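You operate a simulated robot arm through the tools that you are given. There is no shell and no other tool.

The job below is to be done with a simulated robot arm. You get a single attempt, and the scene is never put back.

TASK
Swap the sealer's burnt bar for the spare one.
Fine: switch off first and on again after the swap; the spare is the beige bar; the burnt bar goes on the free rail of the white stand.

Only the result counts: the job must be done as asked and must still hold three seconds after the hand-in. Knocking over, shifting, dropping, spilling or breaking anything else fails it.

THE ROBOT
A 7-joint arm with a three-finger gripper, fixed in place. Base frame: the origin is on the floor under the middle of its stand, x ahead of it, y to its left, z up. Readings come in mm, rad, newtons and seconds.
It reaches about 1342 mm from its shoulder. Its first joint turns from -2.897 to 2.897 rad. Payload 2.69 kg.
The TCP is the grasp point between the finger pads, 30 mm short of the fingertips. In the tool frame z runs along the fingers and y along their closing line. The gripper opens to 128 mm; its body begins 117 mm behind the TCP.
Orientation is told as [roll, pitch, yaw] about the base's x, y, z axes, in that order, counted from this pose: with the fingers straight down and closing along the base's y, the tool's x points along the base's -x, its y along +y and its z along -z.

THE INTERFACE
- The arm moves only by the tool apply_moves. Its argument "rows" is a list of rows, each a list of 7 numbers: the shift along the tool's x, y, z in mm, then the turn, a rotation vector about the tool's x, y, z in rad, then the opening, from 0 (shut) to 1 (fully open). In form: [[tx, ty, tz, rx, ry, rz, jaw], ...]. A call has 1 to 20 rows; each row shifts and turns the commanded pose from where the row before left it, along the tool's axes as they then stand. Each row takes 0.2 s and may step no farther than 50 mm and 0.15 rad from the row before; otherwise, or with a gripper value out of range, the whole call is refused. A pose out of reach is approached as far as the arm can. The call stops where the force on the tool passes 40 N (or 10 N more than at its start, if that is more) or the arm is blocked; 0.2 s more then pass. The fingers move at their own pace (about 127 mm/s each) and stop on an object; they squeeze with about 21 N. The grip force told is the motor's: it shows also when the fingers shut on nothing. Time passes only in rows, and 0.2 s behind the last, so rows that do not move let the fingers close. It gives the time, the measured TCP pose, the force on the tool (base axes), the opening and the grip force at its end, in the units of the frame above (readings bear some noise), with the torque about the TCP (base axes, N m) and any sound that the robot's microphone picked up.
- Cameras (640 x 400 px; columns grow to the right, rows downward): "scene" is fixed at [399, 648.7, 1509.5]; the picture's right is [-0.53, -0.85, 0.00], its down [-0.69, 0.42, -0.59] and it looks along [0.50, -0.31, -0.81] (base axes); focal length 214 px, centre (320, 200). "wrist" rides on the gripper at [58, 54, -131] in the tool frame; the picture's right is [-0.68, 0.74, 0.00], its down [-0.62, -0.57, -0.55] and it looks along [-0.40, -0.37, 0.84] (tool axes); focal length 234 px, centre (320, 200). There is no depth. A picture from a camera that has moved, and an enlarged one, comes with that camera's place and axes in the base frame and with its lens.
- capture(camera): a new picture of that camera. No time passes.
- move_column(by): moves the trunk up (or, below 0, down) by that many mm; the arm rides with it, the base frame stays. It gives what a move gives, with no picture.
- zoom(camera, box): a new picture of the part [left, top, right, bottom] of that camera's present view, enlarged. No time passes.
- close_job(): hands the job in; it is judged then, once.

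Nothing tells you positions but the pictures and the camera data. Unless the task says otherwise, let go and move clear before handing in.

The tools are called as a command line: name --pt "numbers of a row" for each row, then --argument value for the rest, lists and objects as JSON in quotes. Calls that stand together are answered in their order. apply_moves: Moves the arm, as the interface text tells. Its arguments: {"type":"object","properties":{"rows":{"type":"array"}},"required":["rows"]} The other tools are called the same way: move_column (by) moves the trunk up or down; capture (camera) takes a picture; zoom (camera, box) takes an enlarged picture of a part of a camera's view; close_job () hands the job in.

At the start:

```text
t: 0.0
tcp_pos: [546.6, 295.4, 1334.8]
tcp_rot: [0.002, -0.001, 0.0]
contact_force: [-0.3, 0.2, 1.0]
wrist_torque: [-0.02, -0.04, -0.01]
grip_width: 127.9
finger_force: 0.2
trunk travel left (down, up): [-150.0, 200.0]
```

scene: 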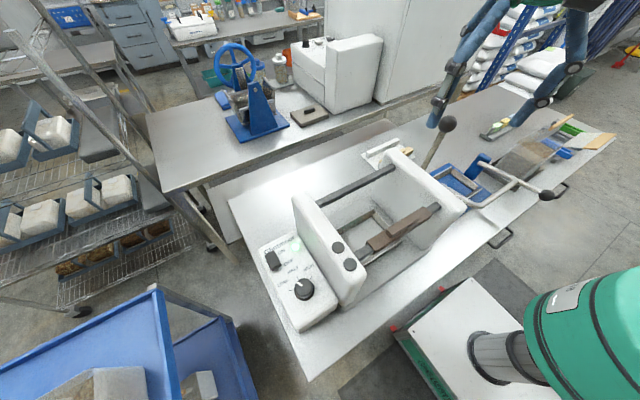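
wrist: 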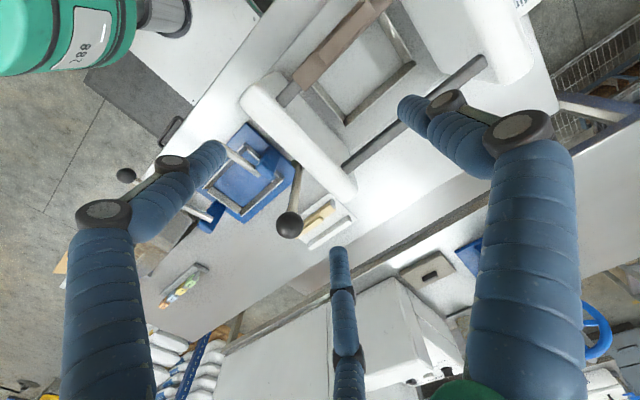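

I see a white sealer with a brown (burnt) bar on the near side, a control box with a dial and a switch, and a white stand behind the sealer that seems to hold a beige bar. I will look closer before moving.

zoom --camera "scene" --box '[240, 220, 360, 330]'

zoom --camera "scene" --box '[320, 120, 480, 220]'

zoom --camera "scene" --box '[320, 190, 480, 290]'

zoom --camera "wrist" --box '[180, 80, 400, 280]'

zoom --camera "scene" --box '[430, 90, 630, 215]'

```text
3.64 times, centred on (300, 275) of scene
camera zoom: at [399.0, 648.7, 1509.5], right [-0.53, -0.85, 0.0], down [-0.69, 0.42, -0.59], along [0.5, -0.31, -0.81], focal length 780 px, centre (393, -73)
```

zoom: 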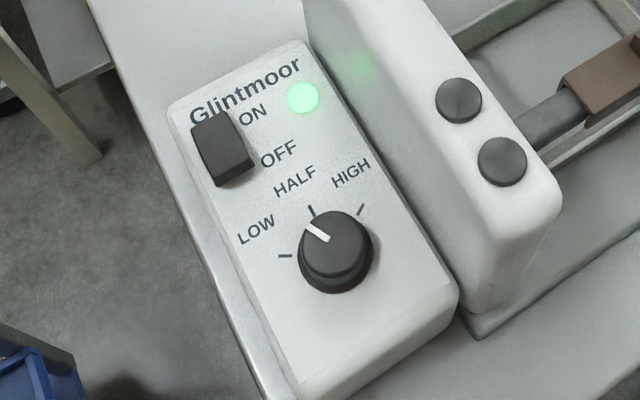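

```text
4.00 times, centred on (400, 170) of scene
camera zoom: at [399.0, 648.7, 1509.5], right [-0.53, -0.85, 0.0], down [-0.69, 0.42, -0.59], along [0.5, -0.31, -0.81], focal length 858 px, centre (0, 320)
```

zoom: 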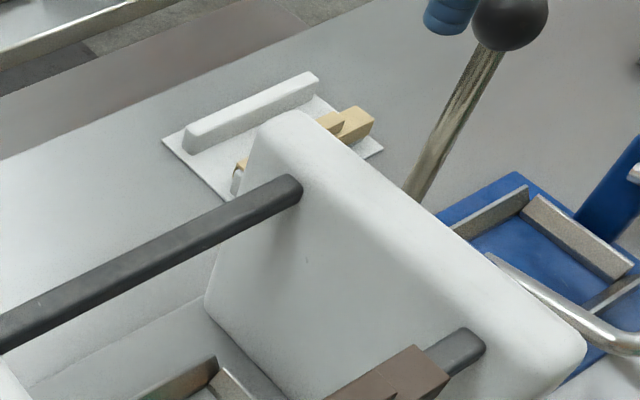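

```text
4.00 times, centred on (400, 240) of scene
camera zoom: at [399.0, 648.7, 1509.5], right [-0.53, -0.85, 0.0], down [-0.69, 0.42, -0.59], along [0.5, -0.31, -0.81], focal length 858 px, centre (0, 40)
```

zoom: 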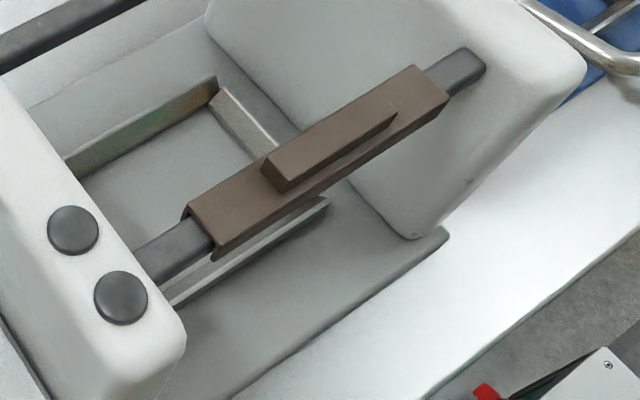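

```text
2.00 times, centred on (290, 180) of wrist
camera zoom: at [489.3, 347.0, 1464.7], right [0.68, 0.74, 0.0], down [0.62, -0.57, 0.55], along [0.4, -0.37, -0.84], focal length 468 px, centre (380, 240)
```

zoom: 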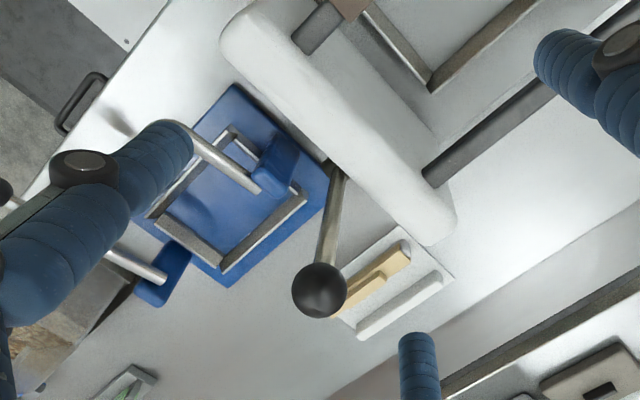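

```text
3.20 times, centred on (530, 152) of scene
camera zoom: at [399.0, 648.7, 1509.5], right [-0.53, -0.85, 0.0], down [-0.69, 0.42, -0.59], along [0.5, -0.31, -0.81], focal length 686 px, centre (-352, 352)
```

zoom: 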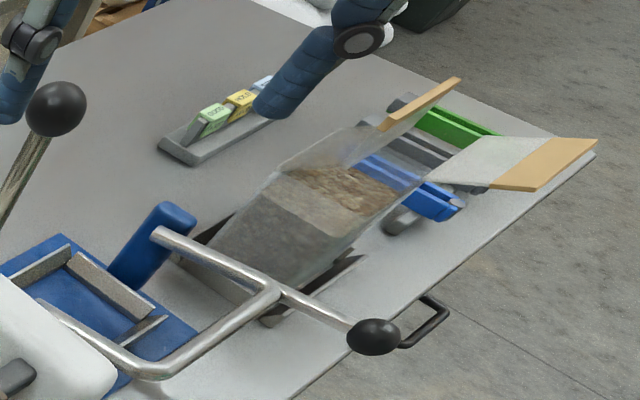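

The sealer's rails run along y at about z 1090, with the brown bar at about x 500, y 300–470. The stand sits on the table (z≈871) behind the right wall, and the control box is left of the left wall. I'll turn the tool to close along x and take closer views.

apply_moves --pt "36.7 13.7 0 0 0 0 1" --pt "36.7 13.7 0 0 0 0 1" --pt "36.7 13.7 0 0 0 0 1" --pt "36.7 13.7 0 0 0 0 1" --pt "0 0 0 0 0 -0.1428 1" --pt "0 0 0 0 0 -0.1428 1" --pt "0 0 0 0 0 -0.1428 1" --pt "0 0 0 0 0 -0.1428 1" --pt "0 0 0 0 0 -0.1428 1" --pt "0 0 0 0 0 -0.1428 1" --pt "0 0 0 0 0 -0.1428 1" --pt "0 0 0 0 0 -0.1428 1" --pt "0 0 0 0 0 -0.1428 1" --pt "0 0 0 0 0 -0.1428 1" --pt "0 0 0 0 0 -0.1428 1"

capture --camera "wrist"

capture --camera "scene"

```text
t: 3.2
tcp_pos: [402.0, 351.1, 1334.8]
tcp_rot: [-0.001, 0.002, 1.572]
contact_force: [0.2, -0.9, -0.5]
wrist_torque: [0.0, -0.01, 0.02]
grip_width: 128.2
finger_force: 0.1
trunk travel left (down, up): [-150.0, 200.0]
```

```text
taken
camera wrist: at [347.0, 290.3, 1464.6], right [-0.74, 0.68, 0.0], down [0.57, 0.62, 0.55], along [0.37, 0.4, -0.84], focal length 234 px, centre (320, 200)
```

wrist: 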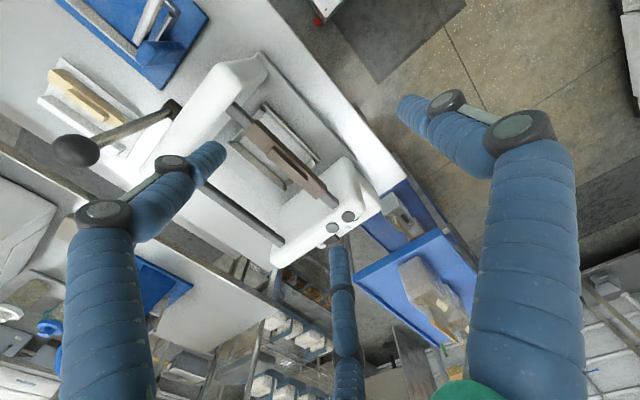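

```text
taken
```

scene: 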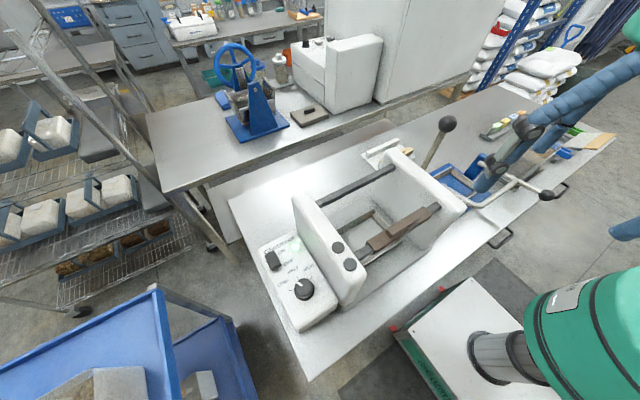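

zoom --camera "wrist" --box '[190, 40, 390, 280]'

zoom --camera "wrist" --box '[20, 40, 220, 200]'

zoom --camera "scene" --box '[360, 130, 420, 180]'

zoom --camera "scene" --box '[255, 230, 315, 280]'

```text
1.67 times, centred on (290, 160) of wrist
camera zoom: at [347.0, 290.3, 1464.6], right [-0.74, 0.68, 0.0], down [0.57, 0.62, 0.55], along [0.37, 0.4, -0.84], focal length 390 px, centre (370, 267)
```

zoom: 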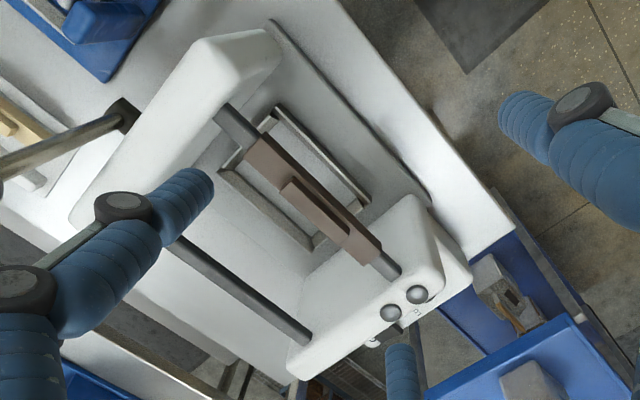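

```text
2.50 times, centred on (120, 120) of wrist
camera zoom: at [347.0, 290.3, 1464.6], right [-0.74, 0.68, 0.0], down [0.57, 0.62, 0.55], along [0.37, 0.4, -0.84], focal length 585 px, centre (820, 400)
```

zoom: 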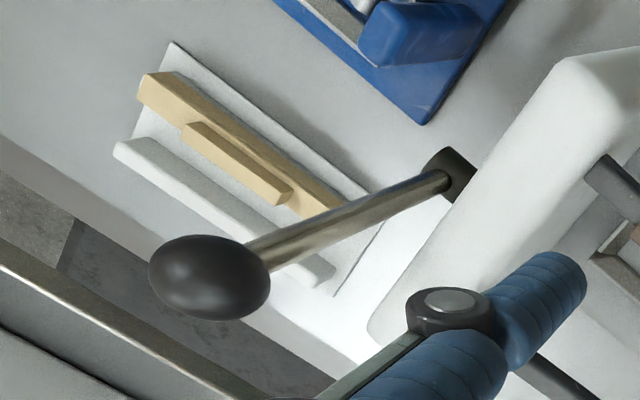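

```text
8.00 times, centred on (390, 155) of scene
camera zoom: at [399.0, 648.7, 1509.5], right [-0.53, -0.85, 0.0], down [-0.69, 0.42, -0.59], along [0.5, -0.31, -0.81], focal length 1716 px, centre (-240, 560)
```

zoom: 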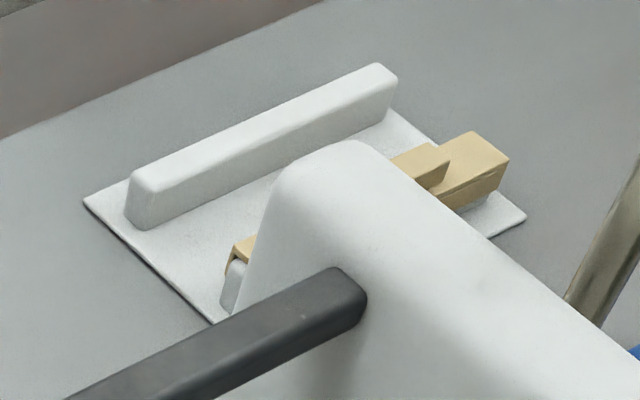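

```text
8.00 times, centred on (285, 255) of scene
camera zoom: at [399.0, 648.7, 1509.5], right [-0.53, -0.85, 0.0], down [-0.69, 0.42, -0.59], along [0.5, -0.31, -0.81], focal length 1716 px, centre (600, -240)
```

zoom: 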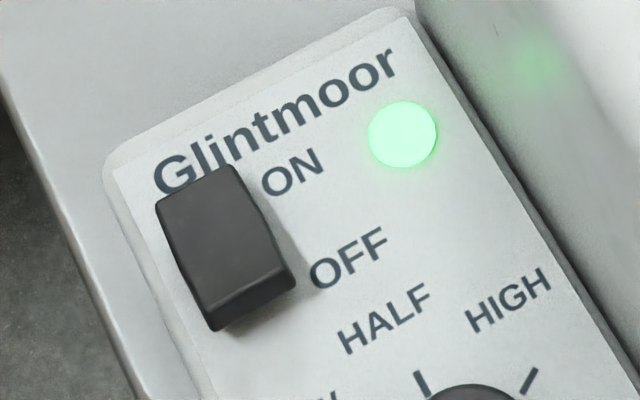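

zoom --camera "wrist" --box '[225, 90, 345, 215]'

zoom --camera "scene" --box '[350, 195, 446, 265]'

zoom --camera "wrist" --box '[300, 180, 380, 250]'

zoom --camera "wrist" --box '[30, 50, 150, 160]'

```text
3.20 times, centred on (285, 152) of wrist
camera zoom: at [347.0, 290.3, 1464.6], right [-0.74, 0.68, 0.0], down [0.57, 0.62, 0.55], along [0.37, 0.4, -0.84], focal length 749 px, centre (432, 352)
```

zoom: 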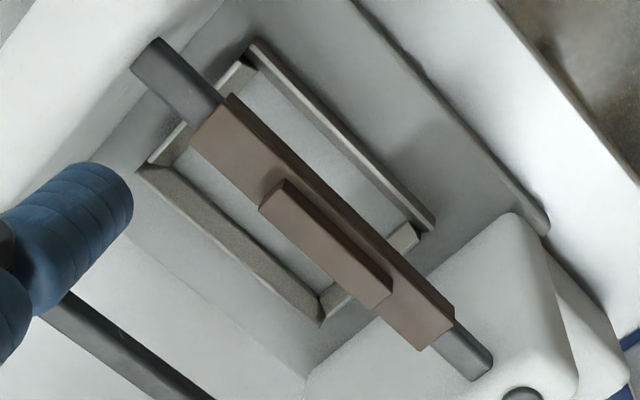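

```text
5.71 times, centred on (398, 230) of scene
camera zoom: at [399.0, 648.7, 1509.5], right [-0.53, -0.85, 0.0], down [-0.69, 0.42, -0.59], along [0.5, -0.31, -0.81], focal length 1226 px, centre (-126, 29)
```

zoom: 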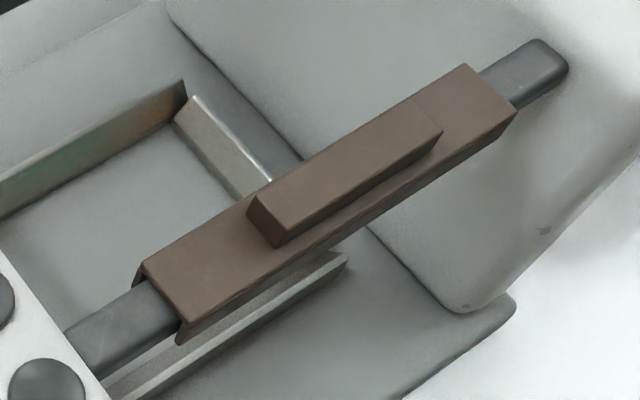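

```text
5.71 times, centred on (340, 215) of wrist
camera zoom: at [347.0, 290.3, 1464.6], right [-0.74, 0.68, 0.0], down [0.57, 0.62, 0.55], along [0.37, 0.4, -0.84], focal length 1338 px, centre (206, 114)
```

zoom: 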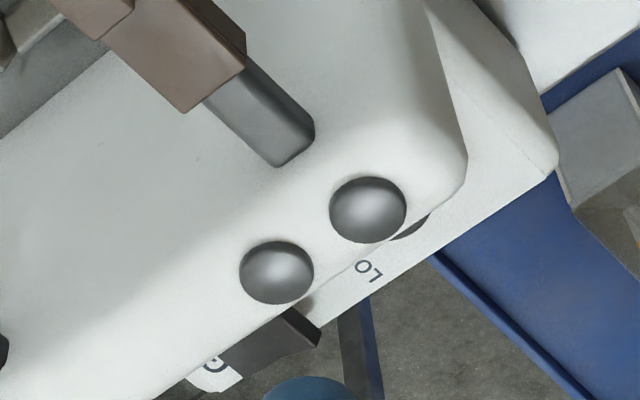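

```text
3.64 times, centred on (90, 105) of wrist
camera zoom: at [347.0, 290.3, 1464.6], right [-0.74, 0.68, 0.0], down [0.57, 0.62, 0.55], along [0.37, 0.4, -0.84], focal length 852 px, centre (1156, 546)
```

zoom: 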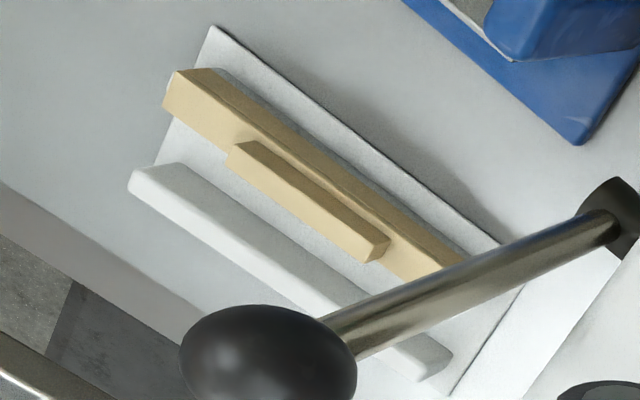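

The brown bar is a U-profile clipped over the front rail, with its top at z≈1096, x 488–514 and y 293–462. The beige bar is on the stand at about x 811, with the free rail beyond it. Next I'll move left to view the control box and check how the fingers close.

apply_moves --pt "-42.5 -4.5 0 0 0 0 0.4" --pt "-42.5 -4.5 0 0 0 0 0.4" --pt "-42.5 -4.5 0 0 0 0 0.4" --pt "-42.5 -4.5 0 0 0 0 0.4"

capture --camera "wrist"

capture --camera "scene"

```text
t: 4.2
tcp_pos: [418.4, 520.8, 1335.0]
tcp_rot: [-0.001, 0.0, 1.57]
contact_force: [-0.2, -0.8, 0.8]
wrist_torque: [0.0, 0.0, 0.0]
grip_width: 51.1
finger_force: 0.0
trunk travel left (down, up): [-150.0, 200.0]
```

```text
taken
camera wrist: at [365.3, 460.3, 1464.6], right [-0.74, 0.68, 0.0], down [0.57, 0.62, 0.55], along [0.37, 0.4, -0.84], focal length 234 px, centre (320, 200)
```

wrist: 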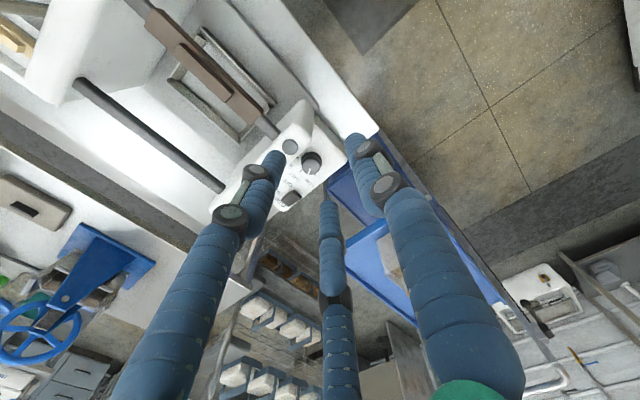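

```text
taken
```

scene: 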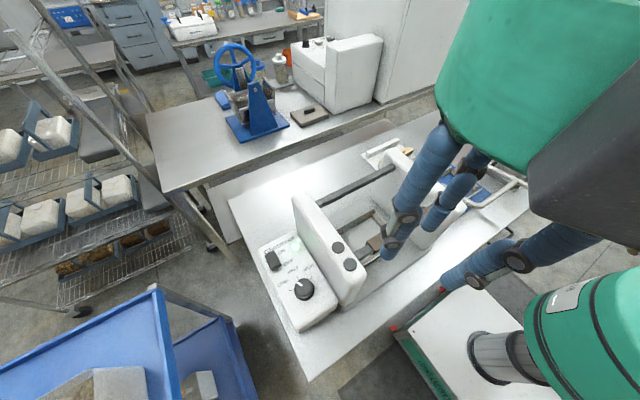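

zoom --camera "wrist" --box '[230, 100, 410, 260]'

zoom --camera "scene" --box '[360, 110, 600, 290]'

```text
2.50 times, centred on (320, 180) of wrist
camera zoom: at [365.3, 460.3, 1464.6], right [-0.74, 0.68, 0.0], down [0.57, 0.62, 0.55], along [0.37, 0.4, -0.84], focal length 585 px, centre (320, 250)
```

zoom: 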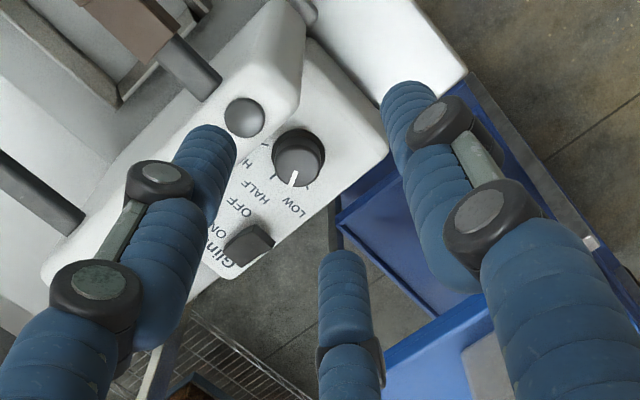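

```text
2.22 times, centred on (480, 200) of scene
camera zoom: at [399.0, 648.7, 1509.5], right [-0.53, -0.85, 0.0], down [-0.69, 0.42, -0.59], along [0.5, -0.31, -0.81], focal length 477 px, centre (-36, 200)
```

zoom: 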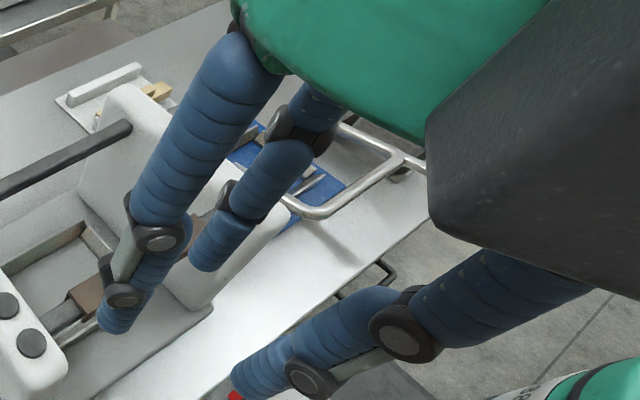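

The gripper turns out to be a centric three-finger chuck. The rocker is at about (638, 646, 964), long along x, with its raised OFF half on the −x side. I'll shut the fingers and move closer above it.

apply_moves --pt "-20 -35 0 0 0 0 0" --pt "-20 -35 0 0 0 0 0" --pt "-20 -35 0 0 0 0 0" --pt "-20 -35 0 0 0 0 0"

capture --camera "wrist"

zoom --camera "wrist" --box '[230, 90, 430, 260]'

capture --camera "scene"

```text
t: 5.2
tcp_pos: [558.9, 596.6, 1333.1]
tcp_rot: [0.005, -0.001, 1.569]
contact_force: [-0.2, -0.7, -0.1]
wrist_torque: [-0.01, 0.03, 0.0]
grip_width: 2.4
finger_force: 21.0
trunk travel left (down, up): [-150.0, 200.0]
```

```text
taken
camera wrist: at [505.7, 538.5, 1462.4], right [-0.74, 0.68, 0.0], down [0.57, 0.62, 0.55], along [0.37, 0.4, -0.84], focal length 234 px, centre (320, 200)
```

wrist: 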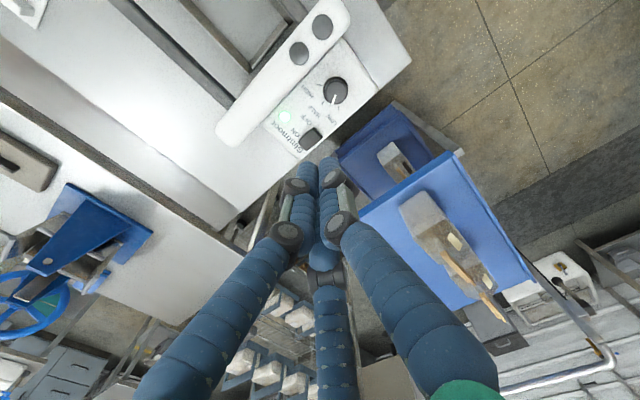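

```text
2.35 times, centred on (330, 175) of wrist
camera zoom: at [505.7, 538.5, 1462.4], right [-0.74, 0.68, 0.0], down [0.57, 0.62, 0.55], along [0.37, 0.4, -0.84], focal length 551 px, centre (296, 259)
```

zoom: 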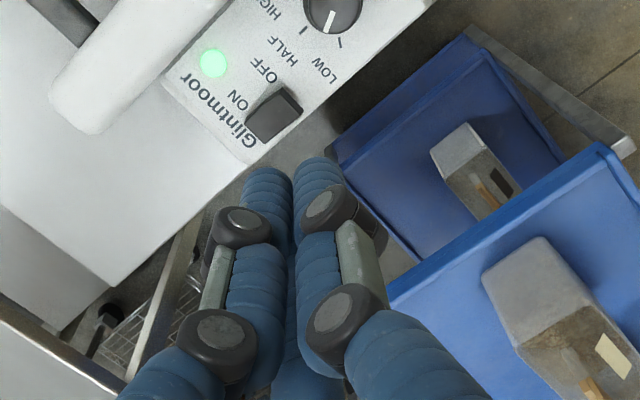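

```text
taken
```

scene: 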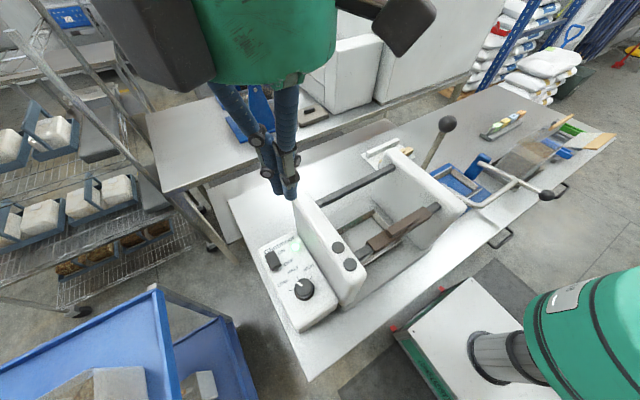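

apply_moves --pt "-15 -22.9 0 0 0 0 0" --pt "-15 -22.9 0 0 0 0 0" --pt "-15.2 -22.8 0 0 0 0 0" --pt "0 0 40 0 0 0 0" --pt "0 0 40 0 0 0 0" --pt "0 0 40 0 0 0 0" --pt "0 0 40 0 0 0 0" --pt "0 0 40 0 0 0 0" --pt "0 0 35 0 0 0 0" --pt "0 0 0 0 0 0 0" --pt "0 0 0 0 0 0 0"

capture --camera "wrist"

zoom --camera "scene" --box '[200, 170, 360, 270]'

capture --camera "scene"

```text
t: 7.6
tcp_pos: [627.8, 644.3, 1100.4]
tcp_rot: [0.0, 0.0, 1.569]
contact_force: [0.0, -0.7, 0.2]
wrist_torque: [0.02, -0.03, 0.03]
grip_width: 2.3
finger_force: 20.9
trunk travel left (down, up): [-150.0, 200.0]
```

```text
taken
camera wrist: at [574.2, 584.0, 1230.1], right [-0.74, 0.68, 0.0], down [0.57, 0.61, 0.55], along [0.37, 0.4, -0.84], focal length 234 px, centre (320, 200)
```

wrist: 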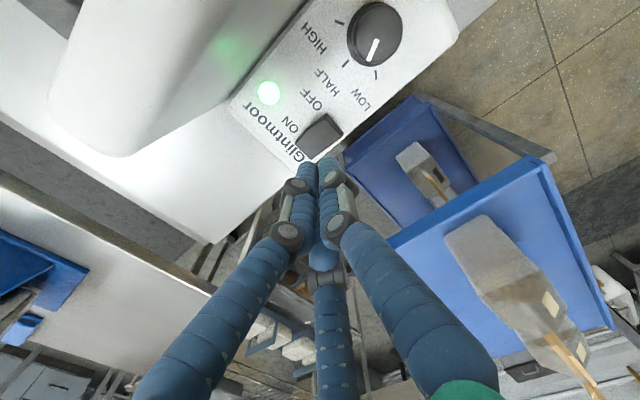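

```text
4.00 times, centred on (280, 220) of scene
camera zoom: at [399.0, 648.7, 1509.5], right [-0.53, -0.85, 0.0], down [-0.69, 0.42, -0.59], along [0.5, -0.31, -0.81], focal length 858 px, centre (480, 120)
```

zoom: 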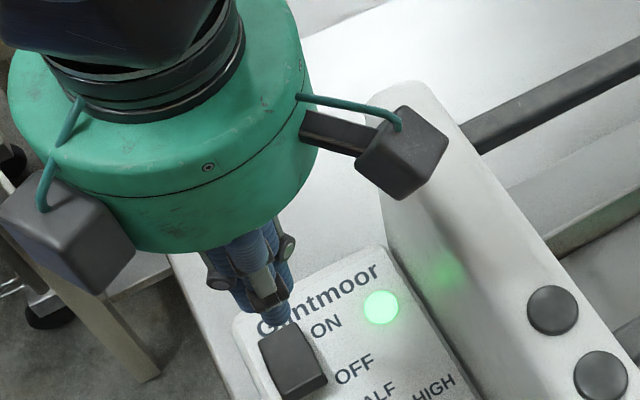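

```text
taken
```

scene: 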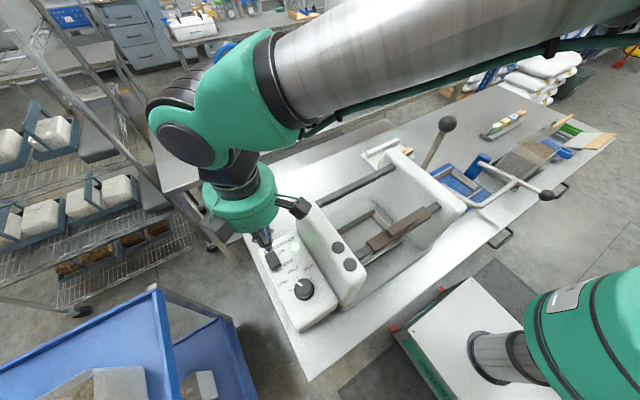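

The wrist camera box would come close to the left wall in this orientation, so I'll turn back to yaw 0 here, well above everything, before pressing.

apply_moves --pt "0 0 0 0 0 0.1428 0" --pt "0 0 0 0 0 0.1428 0" --pt "0 0 0 0 0 0.1428 0" --pt "0 0 0 0 0 0.1428 0" --pt "0 0 0 0 0 0.1428 0" --pt "0 0 0 0 0 0.1428 0" --pt "0 0 0 0 0 0.1428 0" --pt "0 0 0 0 0 0.1428 0" --pt "0 0 0 0 0 0.1428 0" --pt "0 0 0 0 0 0.1428 0" --pt "0 0 0 0 0 0.1428 0" --pt "1 1 20 0 0 0 0" --pt "0 0 20 0 0 0 0" --pt "0 0 0 0 0 0 0" --pt "0 0 0 0 0 0 0"

capture --camera "wrist"

zoom --camera "scene" --box '[200, 170, 360, 270]'

zoom --camera "scene" --box '[240, 215, 320, 265]'

```text
t: 10.8
tcp_pos: [628.3, 645.9, 1059.5]
tcp_rot: [-0.001, 0.001, -0.002]
contact_force: [-0.1, 0.0, -0.1]
wrist_torque: [0.0, 0.02, 0.0]
grip_width: 2.1
finger_force: 20.5
trunk travel left (down, up): [-150.0, 200.0]
```

```text
taken
camera wrist: at [569.8, 698.7, 1189.4], right [0.68, 0.74, 0.0], down [0.62, -0.57, 0.55], along [0.4, -0.37, -0.84], focal length 234 px, centre (320, 200)
```

wrist: 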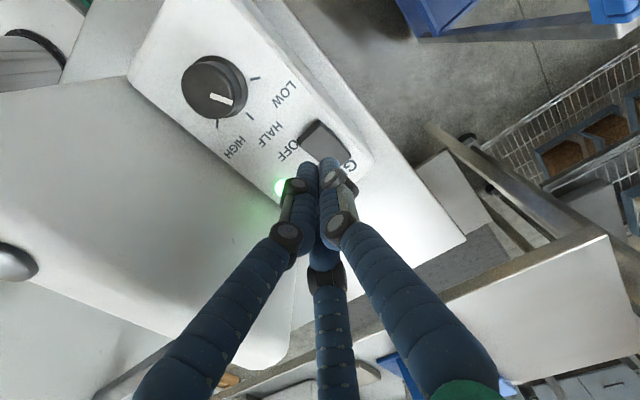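

```text
4.00 times, centred on (280, 220) of scene
camera zoom: at [399.0, 648.7, 1509.5], right [-0.53, -0.85, 0.0], down [-0.69, 0.42, -0.59], along [0.5, -0.31, -0.81], focal length 858 px, centre (480, 120)
```

zoom: 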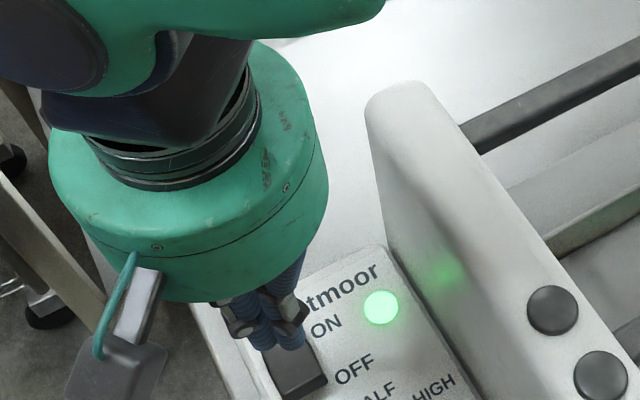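

```text
8.00 times, centred on (280, 240) of scene
camera zoom: at [399.0, 648.7, 1509.5], right [-0.53, -0.85, 0.0], down [-0.69, 0.42, -0.59], along [0.5, -0.31, -0.81], focal length 1716 px, centre (640, -120)
```

zoom: 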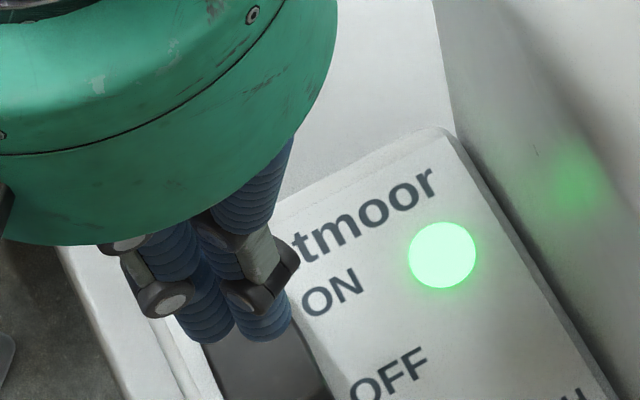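

The tips are above the rocker's OFF half. I'll go down slowly until it clicks.

apply_moves --pt "3 0 15 0 0 0 0" --pt "0 0 15 0 0 0 0" --pt "0 0 15 0 0 0 0" --pt "0 0 3 0 0 0 0" --pt "0 0 3 0 0 0 0" --pt "0 0 3 0 0 0 0" --pt "0 0 3 0 0 0 0" --pt "0 0 3 0 0 0 0" --pt "0 0 2 0 0 0 0"

zoom --camera "scene" --box '[240, 215, 320, 265]'

capture --camera "wrist"

```text
t: 12.9
tcp_pos: [625.5, 647.2, 1004.3]
tcp_rot: [0.007, -0.008, 0.0]
contact_force: [0.3, 2.6, 10.6]
wrist_torque: [-0.03, -0.08, 0.04]
grip_width: 2.4
finger_force: 21.2
trunk travel left (down, up): [-150.0, 200.0]
stopped in row 9: the force on the tool passed its limit at 42 N (the readings are from after the stop); the commanded pose is now the measured one
```

```text
8.00 times, centred on (280, 240) of scene
camera zoom: at [399.0, 648.7, 1509.5], right [-0.53, -0.85, 0.0], down [-0.69, 0.42, -0.59], along [0.5, -0.31, -0.81], focal length 1716 px, centre (640, -120)
```

zoom: 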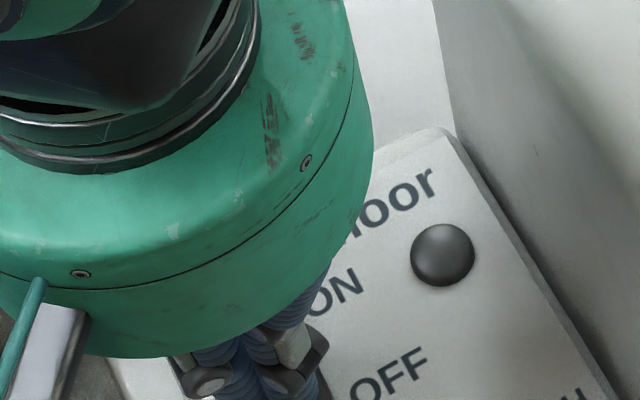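

```text
taken
camera wrist: at [566.2, 699.2, 1135.3], right [0.68, 0.74, 0.01], down [0.61, -0.57, 0.55], along [0.41, -0.37, -0.84], focal length 234 px, centre (320, 200)
```

wrist: 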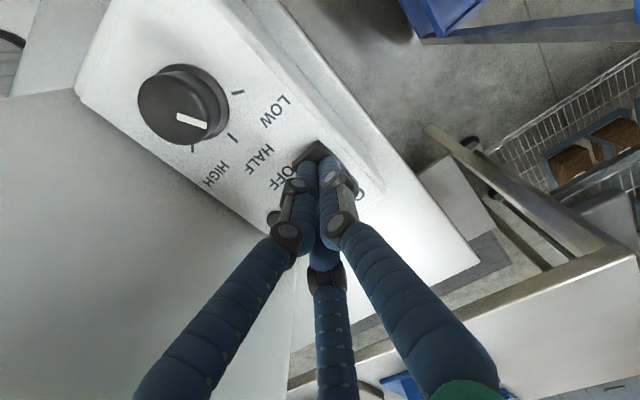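

The lamp went out, so the sealer is off. I'll rise straight up and check it stays off before heading to the burnt bar.

apply_moves --pt "0 0 -10 0 0 0 0" --pt "0 0 -40 0 0 0 0" --pt "0 0 -50 0 0 0 0" --pt "0 0 -50 0 0 0 0" --pt "0 0 -50 0 0 0 0" --pt "0 0 -50 0 0 0 0" --pt "38.8 -45 0 0 0 0 0.2" --pt "38.8 -45 0 0 0 0 0.4" --pt "38.8 -45 0 0 0 0 0.6" --pt "0 -45 0 0 0 0 0.6" --pt "0 -45 0 0 0 0 0.6" --pt "0 -45 0 0 0 0 0.6" --pt "0 0 0 0 0 0 0.6"

apply_moves --pt "0 0 0 0 0 -0.1428 0.6" --pt "0 0 0 0 0 -0.1428 0.6" --pt "0 0 0 0 0 -0.1428 0.6" --pt "0 0 0 0 0 -0.1428 0.6" --pt "0 0 0 0 0 -0.1428 0.6" --pt "0 0 0 0 0 -0.1428 0.6" --pt "0 0 0 0 0 -0.1428 0.6" --pt "0 0 0 0 0 -0.1428 0.6" --pt "0 0 0 0 0 -0.1428 0.6" --pt "0 0 0 0 0 -0.1428 0.6" --pt "0 0 0 0 0 -0.1428 0.6" --pt "0 0 30 0 0 0 0.6" --pt "0 0 0 0 0 0 0.6"

capture --camera "wrist"

capture --camera "scene"

zoom --camera "wrist" --box '[220, 90, 420, 260]'

zoom --camera "scene" --box '[255, 230, 335, 280]'

```text
refused: row 7 steps farther than a row can; nothing moved
```

```text
t: 15.5
tcp_pos: [623.3, 648.2, 990.2]
tcp_rot: [-0.008, -0.008, 1.571]
contact_force: [-7.5, -3.2, 6.7]
wrist_torque: [-0.45, -0.65, -0.16]
grip_width: 38.0
finger_force: 12.7
trunk travel left (down, up): [-150.0, 200.0]
stopped in row 12: the force on the tool passed its limit at 53 N (the readings are from after the stop); the commanded pose is now the measured one
```

```text
taken
camera wrist: at [569.5, 587.5, 1119.6], right [-0.74, 0.68, 0.0], down [0.56, 0.61, 0.56], along [0.38, 0.41, -0.83], focal length 234 px, centre (320, 200)
```

wrist: 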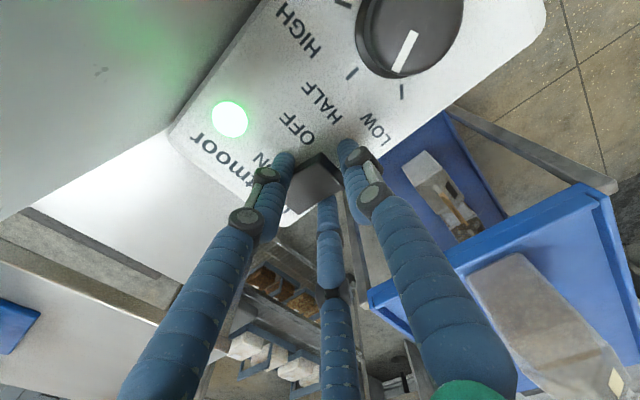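

```text
taken
```

scene: 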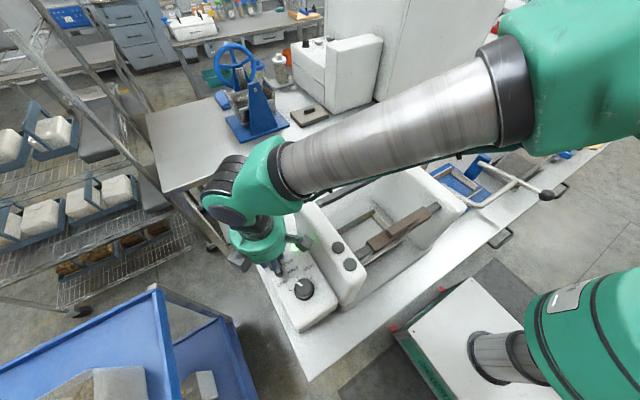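

```text
2.35 times, centred on (320, 175) of wrist
camera zoom: at [569.5, 587.5, 1119.6], right [-0.74, 0.68, 0.0], down [0.56, 0.61, 0.56], along [0.38, 0.41, -0.83], focal length 551 px, centre (320, 259)
```

zoom: 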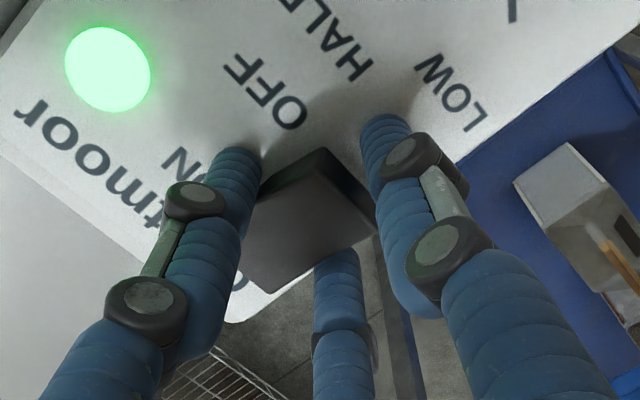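

```text
8.00 times, centred on (295, 255) of scene
camera zoom: at [399.0, 648.7, 1509.5], right [-0.53, -0.85, 0.0], down [-0.69, 0.42, -0.59], along [0.5, -0.31, -0.81], focal length 1716 px, centre (520, -240)
```

zoom: 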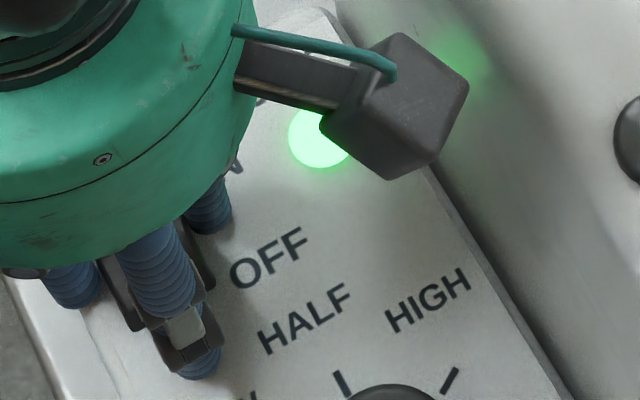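

My first call was refused for too large a step, and the second then ran down at the switch. The fingers opened on the rocker and flipped it back to ON. I'll back straight up, inspect, and press OFF again, and from now on send only one motion call at a time.

apply_moves --pt "0 0 -5 0 0 0 0.3" --pt "0 0 -10 0 0 0 0.3" --pt "0 0 -25 0 0 0 0.3" --pt "0 0 -40 0 0 0 0.3" --pt "0 0 -40 0 0 0 0.2" --pt "0 0 0 0 0 0 0" --pt "0 0 0 0 0 0 0"

```text
t: 17.1
tcp_pos: [624.2, 645.3, 1107.5]
tcp_rot: [-0.003, -0.003, 1.57]
contact_force: [0.3, -0.4, -0.2]
wrist_torque: [-0.01, 0.02, 0.01]
grip_width: 2.4
finger_force: 21.2
trunk travel left (down, up): [-150.0, 200.0]
```

capture --camera "wrist"

zoom --camera "scene" --box '[240, 220, 360, 330]'

zoom --camera "wrist" --box '[230, 0, 430, 180]'

```text
taken
camera wrist: at [569.6, 584.4, 1236.9], right [-0.74, 0.68, 0.0], down [0.56, 0.61, 0.55], along [0.37, 0.41, -0.83], focal length 234 px, centre (320, 200)
```

wrist: 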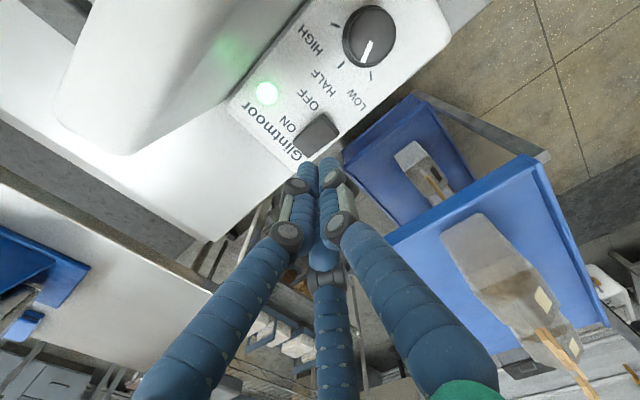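

```text
3.64 times, centred on (300, 275) of scene
camera zoom: at [399.0, 648.7, 1509.5], right [-0.53, -0.85, 0.0], down [-0.69, 0.42, -0.59], along [0.5, -0.31, -0.81], focal length 780 px, centre (393, -73)
```

zoom: 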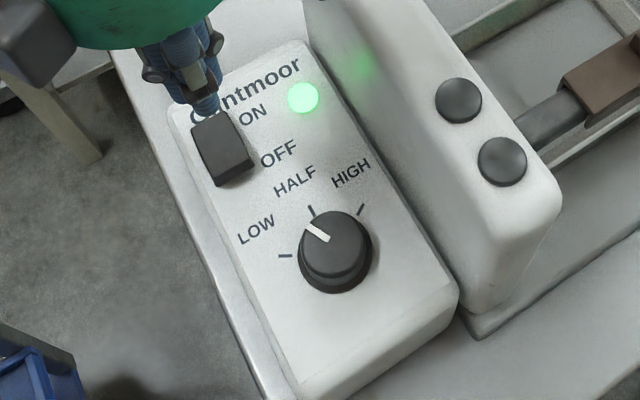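

```text
2.22 times, centred on (330, 90) of wrist
camera zoom: at [569.6, 584.4, 1236.9], right [-0.74, 0.68, 0.0], down [0.56, 0.61, 0.55], along [0.37, 0.41, -0.83], focal length 520 px, centre (298, 444)
```

zoom: 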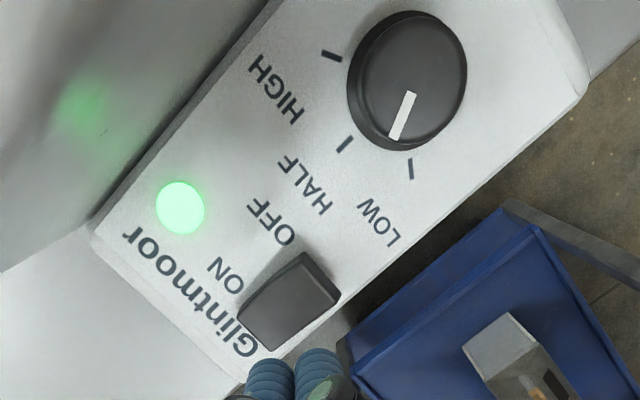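

The dial and everything else look unchanged. I'll turn to yaw 0 and press the OFF half again.

apply_moves --pt "0 0 0 0 0 0.1428 0" --pt "0 0 0 0 0 0.1428 0" --pt "0 0 0 0 0 0.1428 0" --pt "0 0 0 0 0 0.1428 0" --pt "0 0 0 0 0 0.1428 0" --pt "0 0 0 0 0 0.1428 0" --pt "0 0 0 0 0 0.1428 0" --pt "0 0 0 0 0 0.1428 0" --pt "0 0 0 0 0 0.1428 0" --pt "0 0 0 0 0 0.1428 0" --pt "0 0 0 0 0 0.1428 0" --pt "0 1 40 0 0 0 0" --pt "0 0 0 0 0 0 0"

```text
t: 19.9
tcp_pos: [626.2, 648.6, 1064.9]
tcp_rot: [0.004, -0.003, 0.0]
contact_force: [0.8, 0.4, -0.1]
wrist_torque: [-0.05, 0.04, 0.01]
grip_width: 2.2
finger_force: 21.3
trunk travel left (down, up): [-150.0, 200.0]
```

apply_moves --pt "0 0 15 0 0 0 0" --pt "0 0 15 0 0 0 0" --pt "0 0 15 0 0 0 0" --pt "0 0 3 0 0 0 0" --pt "0 0 3 0 0 0 0" --pt "0 0 3 0 0 0 0" --pt "0 0 3 0 0 0 0" --pt "0 0 3 0 0 0 0" --pt "0 0 3 0 0 0 0" --pt "0 0 3 0 0 0 0"

```text
t: 22.1
tcp_pos: [625.4, 648.9, 1005.4]
tcp_rot: [0.008, -0.009, 0.0]
contact_force: [-2.1, -3.9, 27.8]
wrist_torque: [-0.26, -0.14, 0.08]
grip_width: 2.3
finger_force: 20.9
trunk travel left (down, up): [-150.0, 200.0]
```

zoom --camera "scene" --box '[240, 215, 320, 265]'

```text
8.00 times, centred on (280, 240) of scene
camera zoom: at [399.0, 648.7, 1509.5], right [-0.53, -0.85, 0.0], down [-0.69, 0.42, -0.59], along [0.5, -0.31, -0.81], focal length 1716 px, centre (640, -120)
```

zoom: 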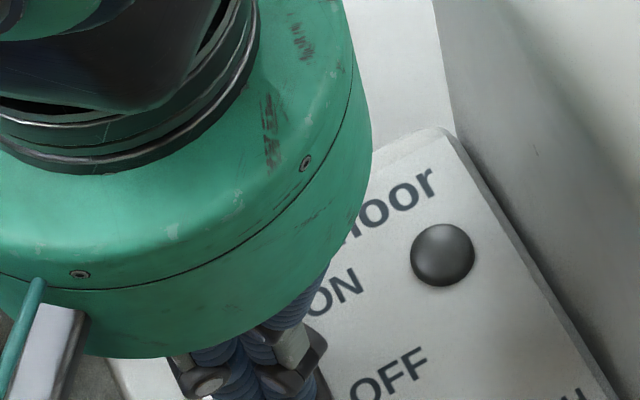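

The lamp is off again. I'll rise straight up with the fingers shut and check it stays off.

apply_moves --pt "0 0 -10 0 0 0 0" --pt "0 0 -30 0 0 0 0" --pt "0 0 -40 0 0 0 0" --pt "0 0 -40 0 0 0 0" --pt "0 0 -40 0 0 0 0" --pt "0 0 -40 0 0 0 0" --pt "0 0 -45 0 0 0 0" --pt "0 0 0 0 0 0 0"

```text
t: 23.9
tcp_pos: [624.4, 646.1, 1244.6]
tcp_rot: [0.002, -0.003, -0.001]
contact_force: [0.0, -0.3, 1.0]
wrist_torque: [-0.01, -0.03, 0.02]
grip_width: 2.6
finger_force: 21.4
trunk travel left (down, up): [-150.0, 200.0]
```

apply_moves --pt "16.5 -38.4 0 0 0 0 0" --pt "16.5 -38.4 0 0 0 0 0" --pt "16.5 -38.4 0 0 0 0 0.2" --pt "16.5 -38.4 0 0 0 0 0.4" --pt "16.5 -38.4 0 0 0 0 0.6" --pt "16.5 -38.4 0 0 0 0 0.6" --pt "16.5 -38.6 0 0 0 0 0.6" --pt "0 0 0 0 0 -0.1428 0.6" --pt "0 0 0 0 0 -0.1428 0.6" --pt "0 0 0 0 0 -0.1428 0.6" --pt "0 0 0 0 0 -0.1428 0.6" --pt "0 0 0 0 0 -0.1428 0.6" --pt "0 0 0 0 0 -0.1428 0.6" --pt "0 0 0 0 0 -0.1428 0.6" --pt "0 0 0 0 0 -0.1428 0.6" --pt "0 0 0 0 0 -0.1428 0.6" --pt "0 0 0 0 0 -0.1428 0.6" --pt "0 0 0 0 0 -0.1428 0.6" --pt "0 0 20 0 0 0 0.6" --pt "0 0 0 0 0 0 0.6"

capture --camera "wrist"

zoom --camera "wrist" --box '[200, 60, 440, 260]'

capture --camera "scene"

```text
t: 28.1
tcp_pos: [511.0, 379.3, 1225.5]
tcp_rot: [-0.004, -0.003, 1.573]
contact_force: [0.9, 0.3, 0.0]
wrist_torque: [-0.04, 0.03, 0.0]
grip_width: 76.7
finger_force: 0.0
trunk travel left (down, up): [-150.0, 200.0]
```

```text
taken
camera wrist: at [456.0, 318.5, 1353.7], right [-0.74, 0.68, 0.0], down [0.56, 0.61, 0.55], along [0.37, 0.41, -0.83], focal length 234 px, centre (320, 200)
```

wrist: 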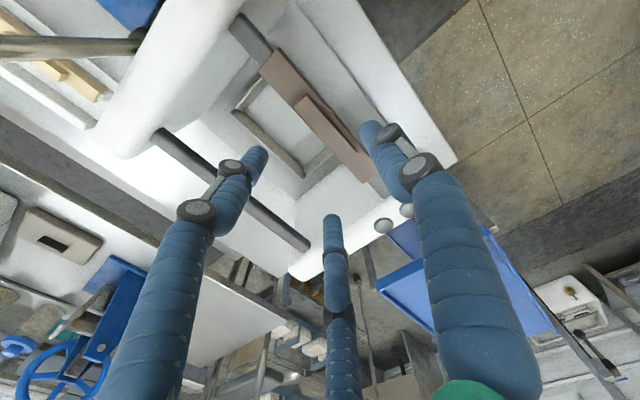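

```text
2.00 times, centred on (320, 160) of wrist
camera zoom: at [456.0, 318.5, 1353.7], right [-0.74, 0.68, 0.0], down [0.56, 0.61, 0.55], along [0.37, 0.41, -0.83], focal length 468 px, centre (320, 280)
```

zoom: 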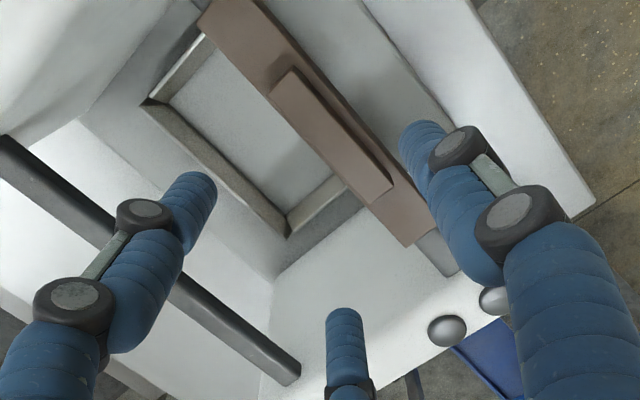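

```text
taken
```

scene: 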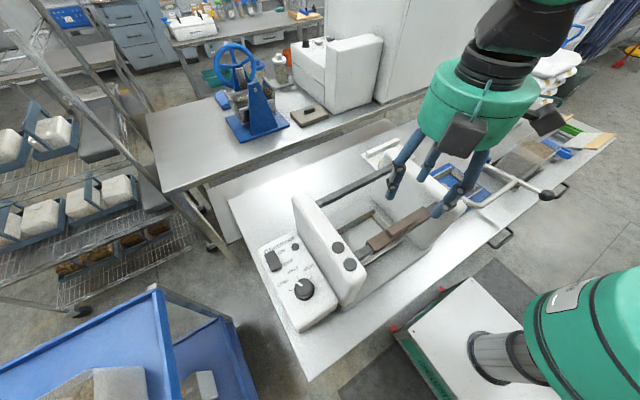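

The lamp stays off. The gripper is above the brown bar, whose handle is at about (501, 378). I'll go down in stages, keeping the bar between the single finger (−x side) and the two others (+x side).

apply_moves --pt "0 2 30 0 0 0 0.6" --pt "0 0 30 0 0 0 0.6" --pt "0 0 25 0 0 0 0.6" --pt "0 0 0 0 0 0 0.6" --pt "0 0 0 0 0 0 0.6"

capture --camera "wrist"

zoom --camera "wrist" --box '[220, 80, 420, 240]'

zoom --camera "scene" --box '[350, 170, 470, 260]'

```text
t: 29.3
tcp_pos: [506.2, 379.7, 1138.8]
tcp_rot: [-0.007, -0.006, 1.569]
contact_force: [-0.6, -0.3, -0.7]
wrist_torque: [-0.01, 0.04, -0.01]
grip_width: 76.8
finger_force: 0.0
trunk travel left (down, up): [-150.0, 200.0]
```

```text
taken
camera wrist: at [453.0, 319.0, 1268.6], right [-0.74, 0.68, 0.0], down [0.56, 0.61, 0.55], along [0.37, 0.41, -0.83], focal length 234 px, centre (320, 200)
```

wrist: 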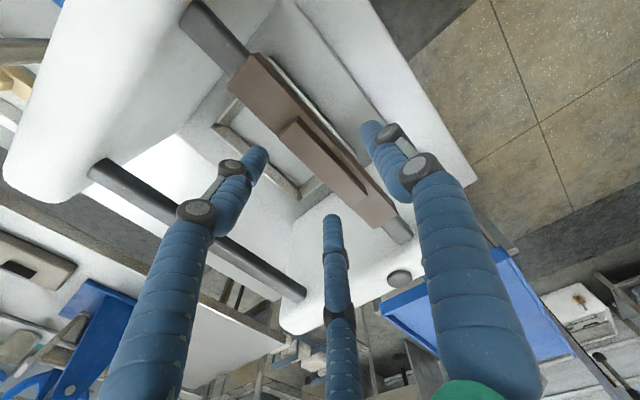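

```text
2.50 times, centred on (320, 160) of wrist
camera zoom: at [453.0, 319.0, 1268.6], right [-0.74, 0.68, 0.0], down [0.56, 0.61, 0.55], along [0.37, 0.41, -0.83], focal length 585 px, centre (320, 300)
```

zoom: 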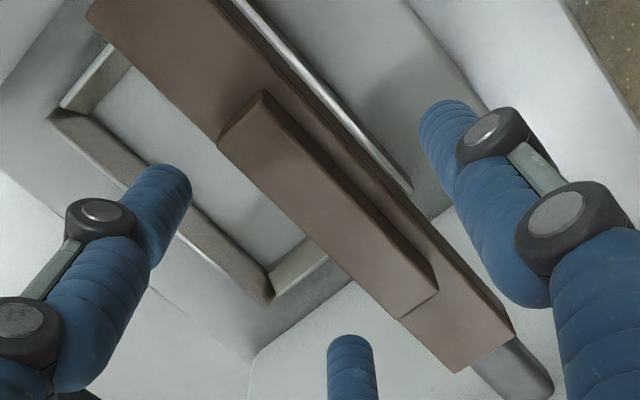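

```text
4.44 times, centred on (410, 215) of scene
camera zoom: at [399.0, 648.7, 1509.5], right [-0.53, -0.85, 0.0], down [-0.69, 0.42, -0.59], along [0.5, -0.31, -0.81], focal length 953 px, centre (-80, 133)
```

zoom: 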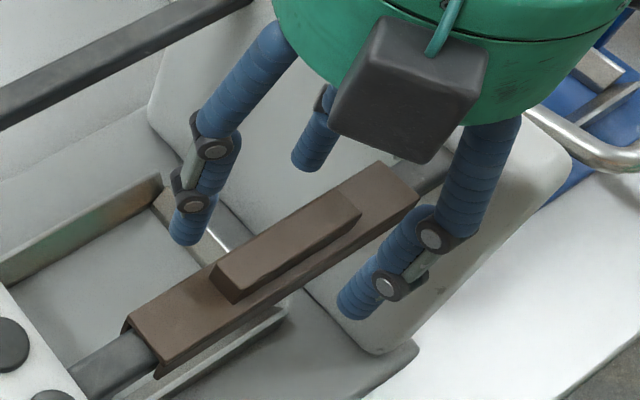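

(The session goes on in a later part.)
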